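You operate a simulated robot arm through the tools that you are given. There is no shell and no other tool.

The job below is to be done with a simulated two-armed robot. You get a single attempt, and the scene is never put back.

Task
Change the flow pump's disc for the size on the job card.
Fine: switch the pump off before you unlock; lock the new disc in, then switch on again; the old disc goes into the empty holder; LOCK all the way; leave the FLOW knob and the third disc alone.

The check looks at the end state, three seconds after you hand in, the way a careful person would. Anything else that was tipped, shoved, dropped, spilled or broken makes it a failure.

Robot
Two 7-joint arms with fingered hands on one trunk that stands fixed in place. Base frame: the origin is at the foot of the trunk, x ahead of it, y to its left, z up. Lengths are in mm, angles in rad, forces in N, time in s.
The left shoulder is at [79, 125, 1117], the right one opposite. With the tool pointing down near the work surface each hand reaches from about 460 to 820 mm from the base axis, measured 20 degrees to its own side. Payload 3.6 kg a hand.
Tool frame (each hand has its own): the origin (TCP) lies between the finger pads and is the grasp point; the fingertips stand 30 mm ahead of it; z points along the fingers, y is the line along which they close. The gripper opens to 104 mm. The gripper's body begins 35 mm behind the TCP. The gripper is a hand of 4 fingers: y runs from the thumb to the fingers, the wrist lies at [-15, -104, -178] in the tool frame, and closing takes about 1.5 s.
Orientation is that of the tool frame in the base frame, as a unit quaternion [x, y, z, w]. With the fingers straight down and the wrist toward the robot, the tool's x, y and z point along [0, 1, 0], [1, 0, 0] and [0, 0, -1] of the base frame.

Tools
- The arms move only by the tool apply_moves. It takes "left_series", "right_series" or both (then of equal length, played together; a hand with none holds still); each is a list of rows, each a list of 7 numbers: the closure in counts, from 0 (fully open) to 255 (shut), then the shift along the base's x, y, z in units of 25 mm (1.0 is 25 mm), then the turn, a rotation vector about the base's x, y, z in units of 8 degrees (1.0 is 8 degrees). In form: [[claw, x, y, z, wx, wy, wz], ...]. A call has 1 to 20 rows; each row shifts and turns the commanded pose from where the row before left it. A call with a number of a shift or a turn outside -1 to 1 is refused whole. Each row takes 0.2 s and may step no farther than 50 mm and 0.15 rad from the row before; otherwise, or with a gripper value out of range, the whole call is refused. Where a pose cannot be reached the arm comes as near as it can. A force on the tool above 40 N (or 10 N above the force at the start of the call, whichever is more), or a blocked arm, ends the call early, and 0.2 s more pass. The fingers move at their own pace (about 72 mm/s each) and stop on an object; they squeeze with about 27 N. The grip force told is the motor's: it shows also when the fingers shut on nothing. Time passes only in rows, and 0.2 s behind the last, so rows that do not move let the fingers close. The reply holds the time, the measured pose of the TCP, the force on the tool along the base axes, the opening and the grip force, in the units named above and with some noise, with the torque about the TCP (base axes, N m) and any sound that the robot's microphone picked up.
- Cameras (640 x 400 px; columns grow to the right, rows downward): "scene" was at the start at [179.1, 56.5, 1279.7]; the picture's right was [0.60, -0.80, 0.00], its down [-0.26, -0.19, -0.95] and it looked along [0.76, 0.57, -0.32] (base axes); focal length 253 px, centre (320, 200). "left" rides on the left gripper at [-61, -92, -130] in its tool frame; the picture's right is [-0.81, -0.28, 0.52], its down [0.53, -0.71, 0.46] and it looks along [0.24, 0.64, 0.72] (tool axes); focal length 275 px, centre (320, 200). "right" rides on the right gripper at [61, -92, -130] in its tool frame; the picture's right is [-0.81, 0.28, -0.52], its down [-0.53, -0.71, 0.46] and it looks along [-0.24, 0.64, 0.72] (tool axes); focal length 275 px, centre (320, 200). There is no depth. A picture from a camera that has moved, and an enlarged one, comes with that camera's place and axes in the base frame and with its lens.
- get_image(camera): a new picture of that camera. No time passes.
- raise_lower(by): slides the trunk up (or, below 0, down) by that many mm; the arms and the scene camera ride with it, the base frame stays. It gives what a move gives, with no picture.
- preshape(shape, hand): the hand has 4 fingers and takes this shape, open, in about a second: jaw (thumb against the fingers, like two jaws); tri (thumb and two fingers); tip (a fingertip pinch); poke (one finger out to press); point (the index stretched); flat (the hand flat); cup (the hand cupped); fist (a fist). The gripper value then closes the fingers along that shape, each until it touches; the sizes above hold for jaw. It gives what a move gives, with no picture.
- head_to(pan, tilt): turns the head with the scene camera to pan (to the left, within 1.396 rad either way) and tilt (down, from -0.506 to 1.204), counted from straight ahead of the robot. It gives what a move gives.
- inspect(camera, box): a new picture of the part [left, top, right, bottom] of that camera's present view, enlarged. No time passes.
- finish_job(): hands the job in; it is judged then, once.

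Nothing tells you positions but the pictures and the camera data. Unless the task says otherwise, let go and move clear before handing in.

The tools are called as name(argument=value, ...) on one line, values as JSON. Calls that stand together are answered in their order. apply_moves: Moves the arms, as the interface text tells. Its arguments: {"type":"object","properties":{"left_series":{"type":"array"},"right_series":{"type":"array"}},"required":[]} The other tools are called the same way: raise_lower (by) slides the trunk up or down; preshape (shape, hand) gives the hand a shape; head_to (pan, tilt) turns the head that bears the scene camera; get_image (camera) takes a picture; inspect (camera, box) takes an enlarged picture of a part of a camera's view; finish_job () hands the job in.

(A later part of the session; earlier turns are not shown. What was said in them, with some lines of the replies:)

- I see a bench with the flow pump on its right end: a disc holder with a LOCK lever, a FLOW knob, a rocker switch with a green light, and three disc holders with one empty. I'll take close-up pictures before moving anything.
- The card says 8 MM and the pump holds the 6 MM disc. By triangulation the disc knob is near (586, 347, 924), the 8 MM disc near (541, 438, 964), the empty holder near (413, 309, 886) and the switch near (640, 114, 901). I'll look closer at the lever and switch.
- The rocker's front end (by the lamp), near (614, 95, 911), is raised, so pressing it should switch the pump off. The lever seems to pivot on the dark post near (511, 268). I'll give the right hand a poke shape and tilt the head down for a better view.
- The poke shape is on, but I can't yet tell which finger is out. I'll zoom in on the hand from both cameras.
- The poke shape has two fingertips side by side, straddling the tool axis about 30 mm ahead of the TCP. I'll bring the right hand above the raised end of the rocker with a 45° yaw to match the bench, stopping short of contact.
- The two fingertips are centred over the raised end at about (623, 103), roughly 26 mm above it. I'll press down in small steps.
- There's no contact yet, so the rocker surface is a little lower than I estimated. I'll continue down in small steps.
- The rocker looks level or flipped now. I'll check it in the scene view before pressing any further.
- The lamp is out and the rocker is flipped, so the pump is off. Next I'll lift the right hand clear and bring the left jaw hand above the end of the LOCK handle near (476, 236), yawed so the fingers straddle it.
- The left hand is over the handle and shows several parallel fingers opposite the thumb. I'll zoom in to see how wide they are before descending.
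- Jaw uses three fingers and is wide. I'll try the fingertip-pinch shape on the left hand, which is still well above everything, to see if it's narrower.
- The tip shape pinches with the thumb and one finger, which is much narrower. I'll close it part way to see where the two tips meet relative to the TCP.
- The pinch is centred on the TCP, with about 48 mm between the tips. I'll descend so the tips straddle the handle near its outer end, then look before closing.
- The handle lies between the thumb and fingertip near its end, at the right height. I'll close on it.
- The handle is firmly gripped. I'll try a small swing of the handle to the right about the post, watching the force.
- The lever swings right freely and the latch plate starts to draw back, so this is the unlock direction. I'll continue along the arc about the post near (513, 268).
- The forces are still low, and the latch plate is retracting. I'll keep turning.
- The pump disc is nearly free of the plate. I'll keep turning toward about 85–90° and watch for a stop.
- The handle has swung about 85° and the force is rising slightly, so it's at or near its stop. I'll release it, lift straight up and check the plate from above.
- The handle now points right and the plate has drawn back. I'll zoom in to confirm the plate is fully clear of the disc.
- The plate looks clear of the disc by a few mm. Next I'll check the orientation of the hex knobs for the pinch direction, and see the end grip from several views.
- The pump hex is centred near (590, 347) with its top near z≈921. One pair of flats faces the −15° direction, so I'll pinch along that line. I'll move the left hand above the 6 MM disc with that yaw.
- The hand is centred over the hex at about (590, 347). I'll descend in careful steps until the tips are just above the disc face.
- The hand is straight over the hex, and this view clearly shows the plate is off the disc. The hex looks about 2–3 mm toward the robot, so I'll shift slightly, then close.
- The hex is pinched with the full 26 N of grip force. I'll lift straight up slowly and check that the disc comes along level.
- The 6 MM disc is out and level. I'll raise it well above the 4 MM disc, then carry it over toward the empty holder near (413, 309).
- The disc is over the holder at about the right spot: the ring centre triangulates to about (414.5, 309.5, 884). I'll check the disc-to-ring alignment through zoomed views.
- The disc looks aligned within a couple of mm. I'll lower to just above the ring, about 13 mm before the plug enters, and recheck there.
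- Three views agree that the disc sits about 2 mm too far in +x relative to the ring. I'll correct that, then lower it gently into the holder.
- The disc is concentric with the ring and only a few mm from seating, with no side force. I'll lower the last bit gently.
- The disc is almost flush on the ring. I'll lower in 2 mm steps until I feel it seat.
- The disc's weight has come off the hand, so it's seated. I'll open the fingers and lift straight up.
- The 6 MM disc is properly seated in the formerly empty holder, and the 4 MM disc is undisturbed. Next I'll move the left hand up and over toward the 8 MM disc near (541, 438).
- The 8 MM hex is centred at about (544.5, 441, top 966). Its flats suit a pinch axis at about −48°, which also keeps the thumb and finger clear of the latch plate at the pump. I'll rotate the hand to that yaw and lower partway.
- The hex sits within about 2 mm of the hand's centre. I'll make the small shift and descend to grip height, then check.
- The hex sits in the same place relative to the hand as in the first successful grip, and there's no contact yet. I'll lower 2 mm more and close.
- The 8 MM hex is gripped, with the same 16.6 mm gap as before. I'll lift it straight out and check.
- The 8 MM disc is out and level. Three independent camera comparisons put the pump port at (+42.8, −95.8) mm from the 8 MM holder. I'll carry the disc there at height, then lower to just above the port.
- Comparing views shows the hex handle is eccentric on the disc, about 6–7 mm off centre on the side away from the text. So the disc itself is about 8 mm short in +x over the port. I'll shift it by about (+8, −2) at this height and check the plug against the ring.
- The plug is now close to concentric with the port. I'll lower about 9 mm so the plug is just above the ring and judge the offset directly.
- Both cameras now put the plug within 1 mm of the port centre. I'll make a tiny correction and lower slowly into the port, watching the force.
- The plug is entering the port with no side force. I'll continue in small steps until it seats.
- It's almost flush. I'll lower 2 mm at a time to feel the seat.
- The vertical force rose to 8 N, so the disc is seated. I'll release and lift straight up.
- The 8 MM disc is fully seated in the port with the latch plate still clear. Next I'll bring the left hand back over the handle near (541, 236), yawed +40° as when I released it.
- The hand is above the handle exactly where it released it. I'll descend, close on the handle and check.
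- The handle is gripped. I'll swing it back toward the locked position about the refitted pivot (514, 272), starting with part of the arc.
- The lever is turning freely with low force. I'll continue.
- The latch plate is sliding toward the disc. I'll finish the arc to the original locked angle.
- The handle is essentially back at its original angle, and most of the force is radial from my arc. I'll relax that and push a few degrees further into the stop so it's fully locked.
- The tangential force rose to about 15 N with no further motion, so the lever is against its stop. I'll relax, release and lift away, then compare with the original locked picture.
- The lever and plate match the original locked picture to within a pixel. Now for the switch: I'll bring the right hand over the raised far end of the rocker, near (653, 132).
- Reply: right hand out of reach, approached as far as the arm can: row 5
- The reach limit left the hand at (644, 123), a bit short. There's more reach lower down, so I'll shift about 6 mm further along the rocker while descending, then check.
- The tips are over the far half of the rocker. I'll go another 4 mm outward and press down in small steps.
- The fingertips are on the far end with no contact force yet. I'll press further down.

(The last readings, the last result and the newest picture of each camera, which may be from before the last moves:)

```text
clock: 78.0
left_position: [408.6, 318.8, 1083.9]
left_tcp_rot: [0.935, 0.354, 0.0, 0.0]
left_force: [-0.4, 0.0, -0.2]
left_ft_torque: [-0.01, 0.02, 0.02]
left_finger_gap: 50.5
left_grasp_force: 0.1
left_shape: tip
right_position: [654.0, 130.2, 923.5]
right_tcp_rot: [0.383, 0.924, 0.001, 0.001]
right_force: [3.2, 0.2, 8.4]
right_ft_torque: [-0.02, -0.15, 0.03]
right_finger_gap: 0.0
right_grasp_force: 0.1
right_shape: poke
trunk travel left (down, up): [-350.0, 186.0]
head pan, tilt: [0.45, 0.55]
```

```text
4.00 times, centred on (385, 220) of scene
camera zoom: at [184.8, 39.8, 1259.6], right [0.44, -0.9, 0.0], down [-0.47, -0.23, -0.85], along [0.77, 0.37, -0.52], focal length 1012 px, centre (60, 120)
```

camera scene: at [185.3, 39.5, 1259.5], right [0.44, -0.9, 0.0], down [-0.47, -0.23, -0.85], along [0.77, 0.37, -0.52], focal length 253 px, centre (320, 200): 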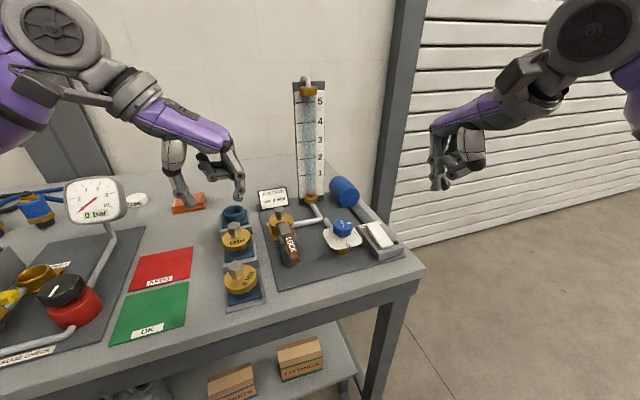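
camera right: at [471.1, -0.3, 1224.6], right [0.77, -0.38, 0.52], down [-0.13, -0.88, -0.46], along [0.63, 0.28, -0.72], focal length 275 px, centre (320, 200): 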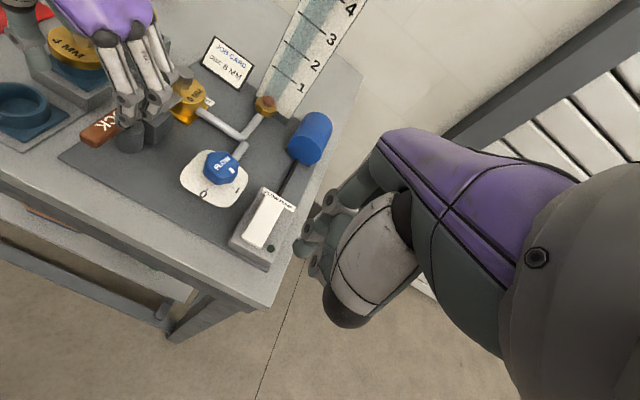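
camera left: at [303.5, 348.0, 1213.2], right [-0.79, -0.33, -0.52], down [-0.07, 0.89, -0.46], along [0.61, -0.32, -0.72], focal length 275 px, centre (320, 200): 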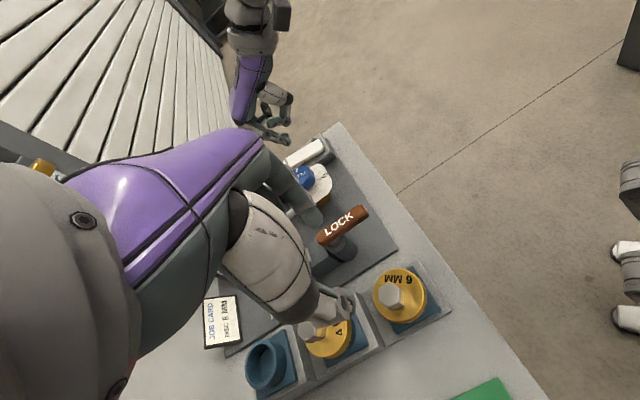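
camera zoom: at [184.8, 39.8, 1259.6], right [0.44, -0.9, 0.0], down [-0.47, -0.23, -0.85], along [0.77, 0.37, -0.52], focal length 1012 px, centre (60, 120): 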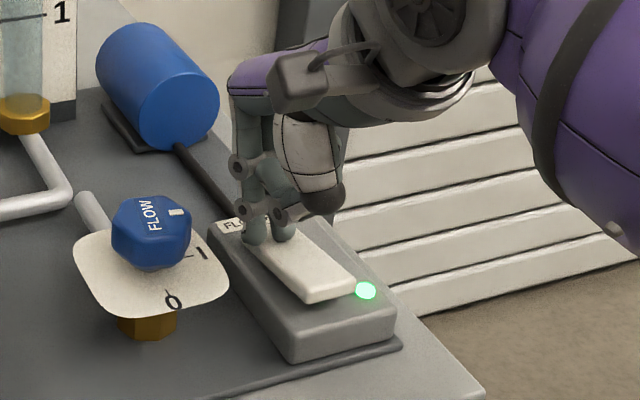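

The lamp is green and the rocker has flipped, so the pump is on, and the float has started to rise. I'll lift the right hand straight up and back both arms clear.

apply_moves(right_series=[[0, 0, 0, 0.4, 0, 0, 0], [0, 0, 0, 0.9, 0, 0, 0], [0, 0, 0, 0.9, 0, 0, 0], [0, 0, 0, 0.9, 0, 0, 0], [0, -0.4, -0.8, 0.8, 0, 0, 0], [0, -0.6, -0.9, 0.5, 0, 0, 0], [0, -0.8, -0.9, 0.5, 0, 0, 0], [0, -0.8, -0.9, 0, 0, 0, 0], [0, 0, 0, 0, 0, 0, 0], [0, 0, 0, 0, 0, 0, 0]], left_series=[[130, 0, 0, 0.5, 0, 0, 0], [130, 0, 0, 0.8, 0, 0, 0], [130, 0, 0, 0.8, 0, 0, 0], [130, 0, 0, 0.8, 0, 0, 0], [130, 0, 0.4, 0.8, 0, 0, 0], [130, 0, 0.4, 0.5, 0, 0, 0], [130, 0, 0.4, 0, 0, 0, 0], [130, 0, 0.4, 0, 0, 0, 0], [130, 0, 0, 0, 0, 0, 0], [130, 0, 0, 0, 0, 0, 0]])

get_image(camera="scene")

inspect(camera="scene", box=[210, 70, 420, 310])

inspect(camera="scene", box=[210, 190, 340, 310])

get_image(camera="right")

get_image(camera="left")

```text
clock: 80.2
left_position: [411.6, 359.0, 1186.2]
left_tcp_rot: [0.935, 0.354, 0.0, 0.0]
left_force: [0.0, 0.2, -0.8]
left_ft_torque: [-0.01, 0.02, -0.02]
left_finger_gap: 50.6
left_grasp_force: 0.1
left_shape: tip
right_position: [588.2, 45.1, 1044.2]
right_tcp_rot: [0.383, 0.924, 0.0, 0.0]
right_force: [-0.3, 0.7, -0.2]
right_ft_torque: [0.02, 0.01, 0.01]
right_finger_gap: 0.0
right_grasp_force: 0.1
right_shape: poke
trunk travel left (down, up): [-350.0, 186.0]
head pan, tilt: [0.45, 0.55]
```

```text
taken
camera scene: at [185.2, 39.6, 1259.5], right [0.44, -0.9, 0.0], down [-0.47, -0.23, -0.85], along [0.77, 0.37, -0.52], focal length 253 px, centre (320, 200)
```

scene: 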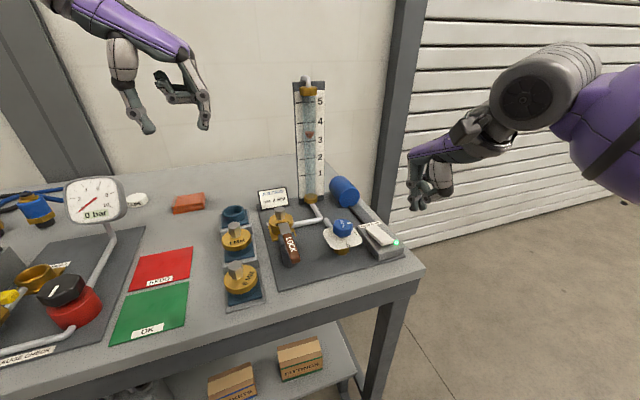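

```text
1.67 times, centred on (315, 190) of scene
camera zoom: at [185.2, 39.6, 1259.5], right [0.44, -0.9, 0.0], down [-0.47, -0.23, -0.85], along [0.77, 0.37, -0.52], focal length 422 px, centre (328, 217)
```

zoom: 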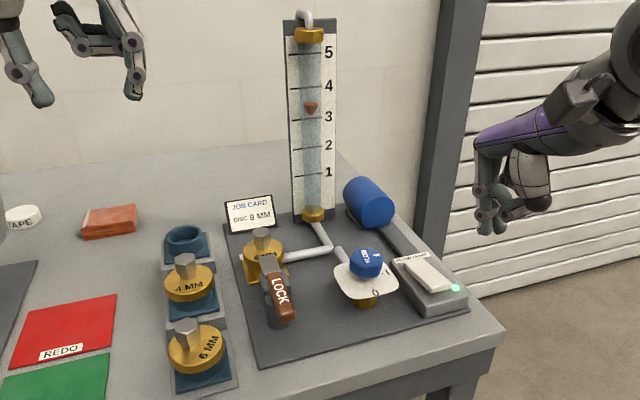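

```text
3.33 times, centred on (275, 250) of scene
camera zoom: at [185.2, 39.6, 1259.5], right [0.44, -0.9, 0.0], down [-0.47, -0.23, -0.85], along [0.77, 0.37, -0.52], focal length 843 px, centre (470, 33)
```

zoom: 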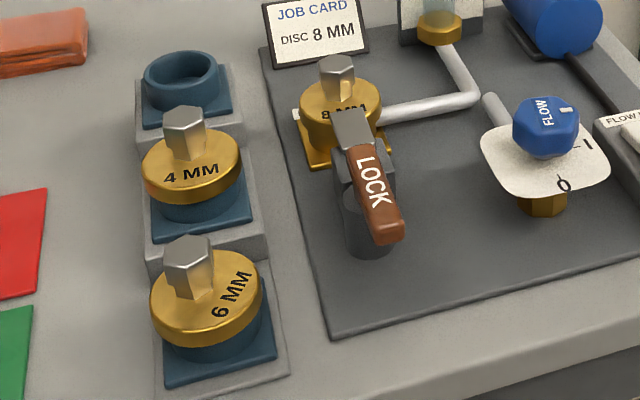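

```text
taken
camera right: at [481.0, 24.0, 1173.9], right [0.77, -0.38, 0.52], down [-0.13, -0.88, -0.46], along [0.63, 0.28, -0.72], focal length 275 px, centre (320, 200)
```

right: 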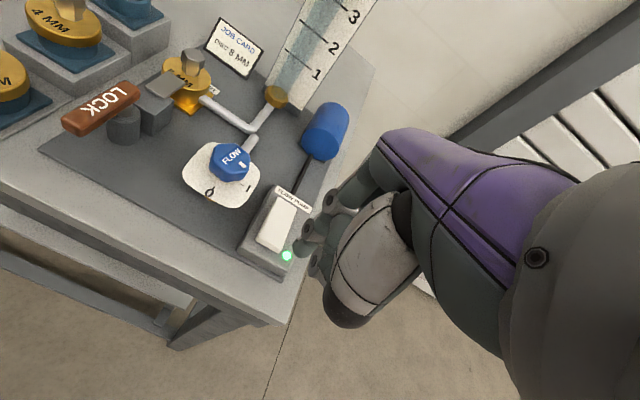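

```text
taken
camera left: at [305.2, 388.2, 1316.2], right [-0.79, -0.33, -0.52], down [-0.07, 0.89, -0.46], along [0.61, -0.32, -0.72], focal length 275 px, centre (320, 200)
```

left: 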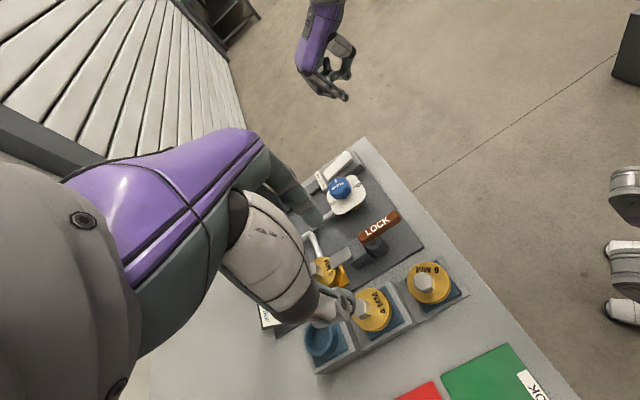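

The float has settled above 3, the lamp is green, and the lever, FLOW knob and 4 MM disc are where they should be. I'll take one last close look at the 6 MM seating and the lock before handing in.

inspect(camera="scene", box=[215, 215, 275, 305])

inspect(camera="scene", box=[255, 195, 335, 275])

inspect(camera="left", box=[290, 200, 480, 380])

inspect(camera="right", box=[50, 30, 300, 270])

```text
4.44 times, centred on (245, 260) of scene
camera zoom: at [185.2, 39.6, 1259.5], right [0.44, -0.9, 0.0], down [-0.47, -0.23, -0.85], along [0.77, 0.37, -0.52], focal length 1124 px, centre (653, -67)
```

zoom: 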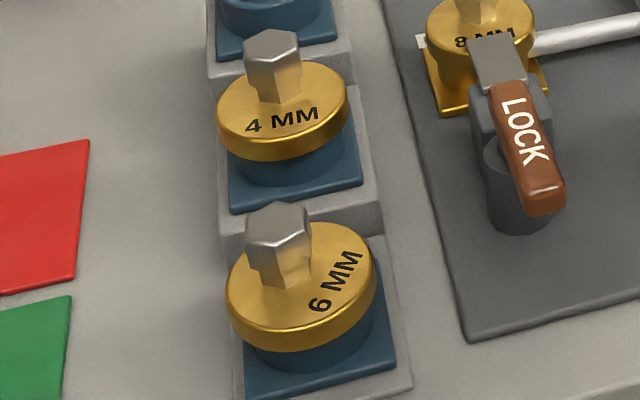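

```text
5.00 times, centred on (295, 235) of scene
camera zoom: at [185.2, 39.6, 1259.5], right [0.44, -0.9, 0.0], down [-0.47, -0.23, -0.85], along [0.77, 0.37, -0.52], focal length 1265 px, centre (445, 25)
```

zoom: 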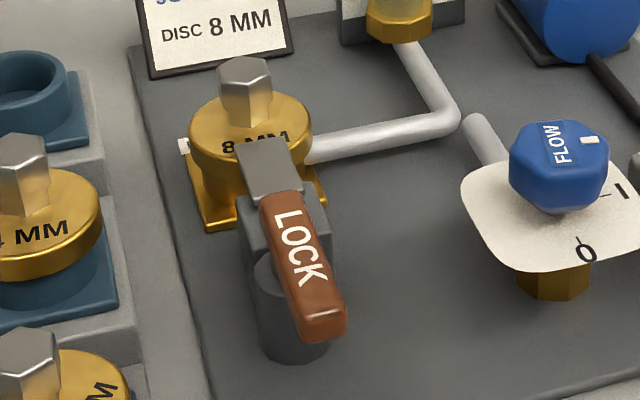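

```text
2.22 times, centred on (385, 290) of left
camera zoom: at [305.2, 388.2, 1316.2], right [-0.79, -0.33, -0.52], down [-0.07, 0.89, -0.46], along [0.61, -0.32, -0.72], focal length 612 px, centre (176, 0)
```

zoom: 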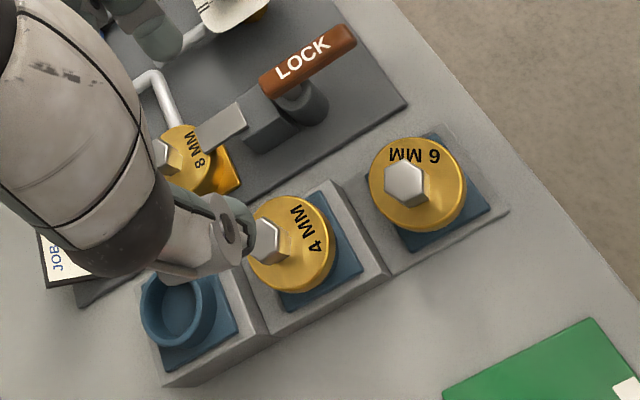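

```text
1.67 times, centred on (175, 150) of right
camera zoom: at [481.0, 24.0, 1173.9], right [0.77, -0.38, 0.52], down [-0.13, -0.88, -0.46], along [0.63, 0.28, -0.72], focal length 459 px, centre (562, 283)
```

zoom: 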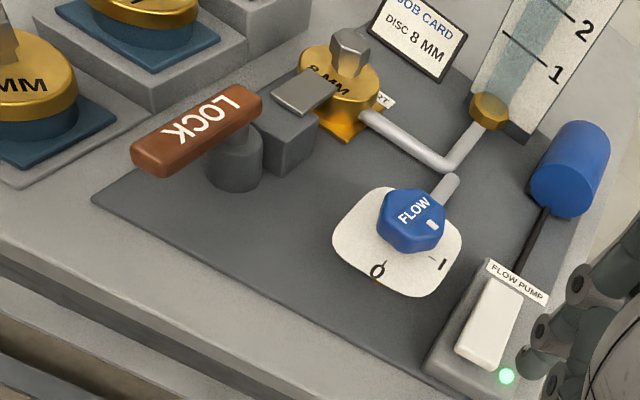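

Everything looks right. I'll check once more, closely, that the 6 MM disc sits level on its ring compared with the untouched 4 MM disc.

inspect(camera="scene", box=[222, 255, 267, 305])

inspect(camera="scene", box=[218, 215, 263, 265])

inspect(camera="right", box=[0, 30, 70, 130])

```text
8.00 times, centred on (244, 280) of scene
camera zoom: at [185.2, 39.6, 1259.5], right [0.44, -0.9, 0.0], down [-0.47, -0.23, -0.85], along [0.77, 0.37, -0.52], focal length 2024 px, centre (924, -440)
```

zoom: 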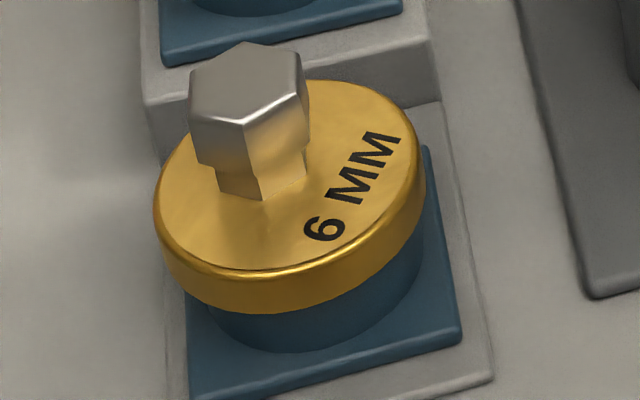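

```text
8.00 times, centred on (240, 240) of scene
camera zoom: at [185.2, 39.6, 1259.5], right [0.44, -0.9, 0.0], down [-0.47, -0.23, -0.85], along [0.77, 0.37, -0.52], focal length 2024 px, centre (956, -120)
```

zoom: 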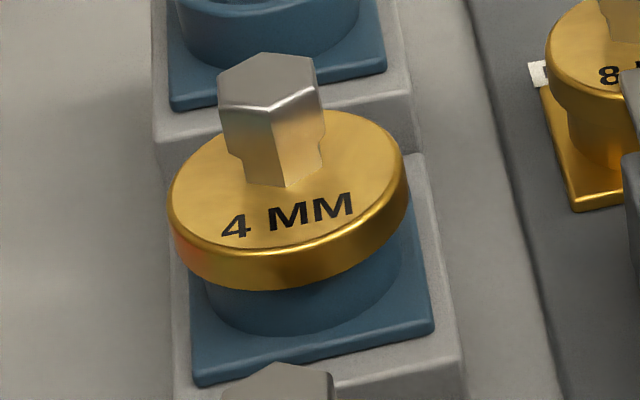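

```text
4.00 times, centred on (35, 80) of right
camera zoom: at [481.0, 24.0, 1173.9], right [0.77, -0.38, 0.52], down [-0.13, -0.88, -0.46], along [0.63, 0.28, -0.72], focal length 1101 px, centre (1460, 680)
```

zoom: 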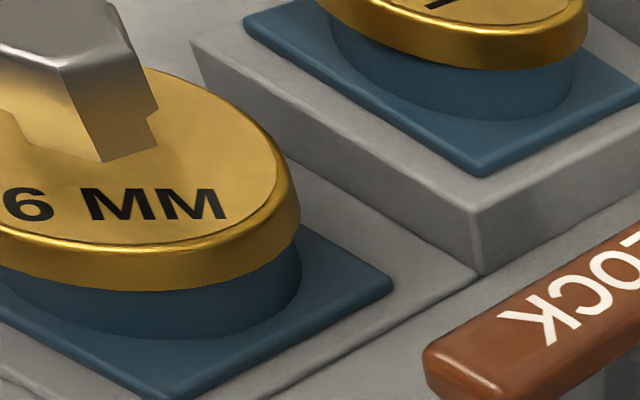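

The 6 MM disc sits flush and level like the 4 MM one. The 8 MM disc is locked in, the pump is on and both hands are clear, so I'm handing in.

finish_job()

```text
The job is handed in.
```

The disc change is done and handed in; I haven't seen a check result. The pump is running with the 8 MM disc from the job card.

- **Order:** I switched the pump off before unlocking, and back on only after the new disc was locked in.
- **Discs:** The old 6 MM disc sits level in the holder that was empty. I didn't touch the 4 MM disc.
- **Lock:** I pushed the LOCK lever against its stop, and it matches the original locked picture to within a pixel or two.
- **Pump:** The lamp is green and the float settled a little above 3. The FLOW knob is where it was at the start.

Both hands are empty and clear of the bench, and I saw nothing tipped or moved that shouldn't have been.
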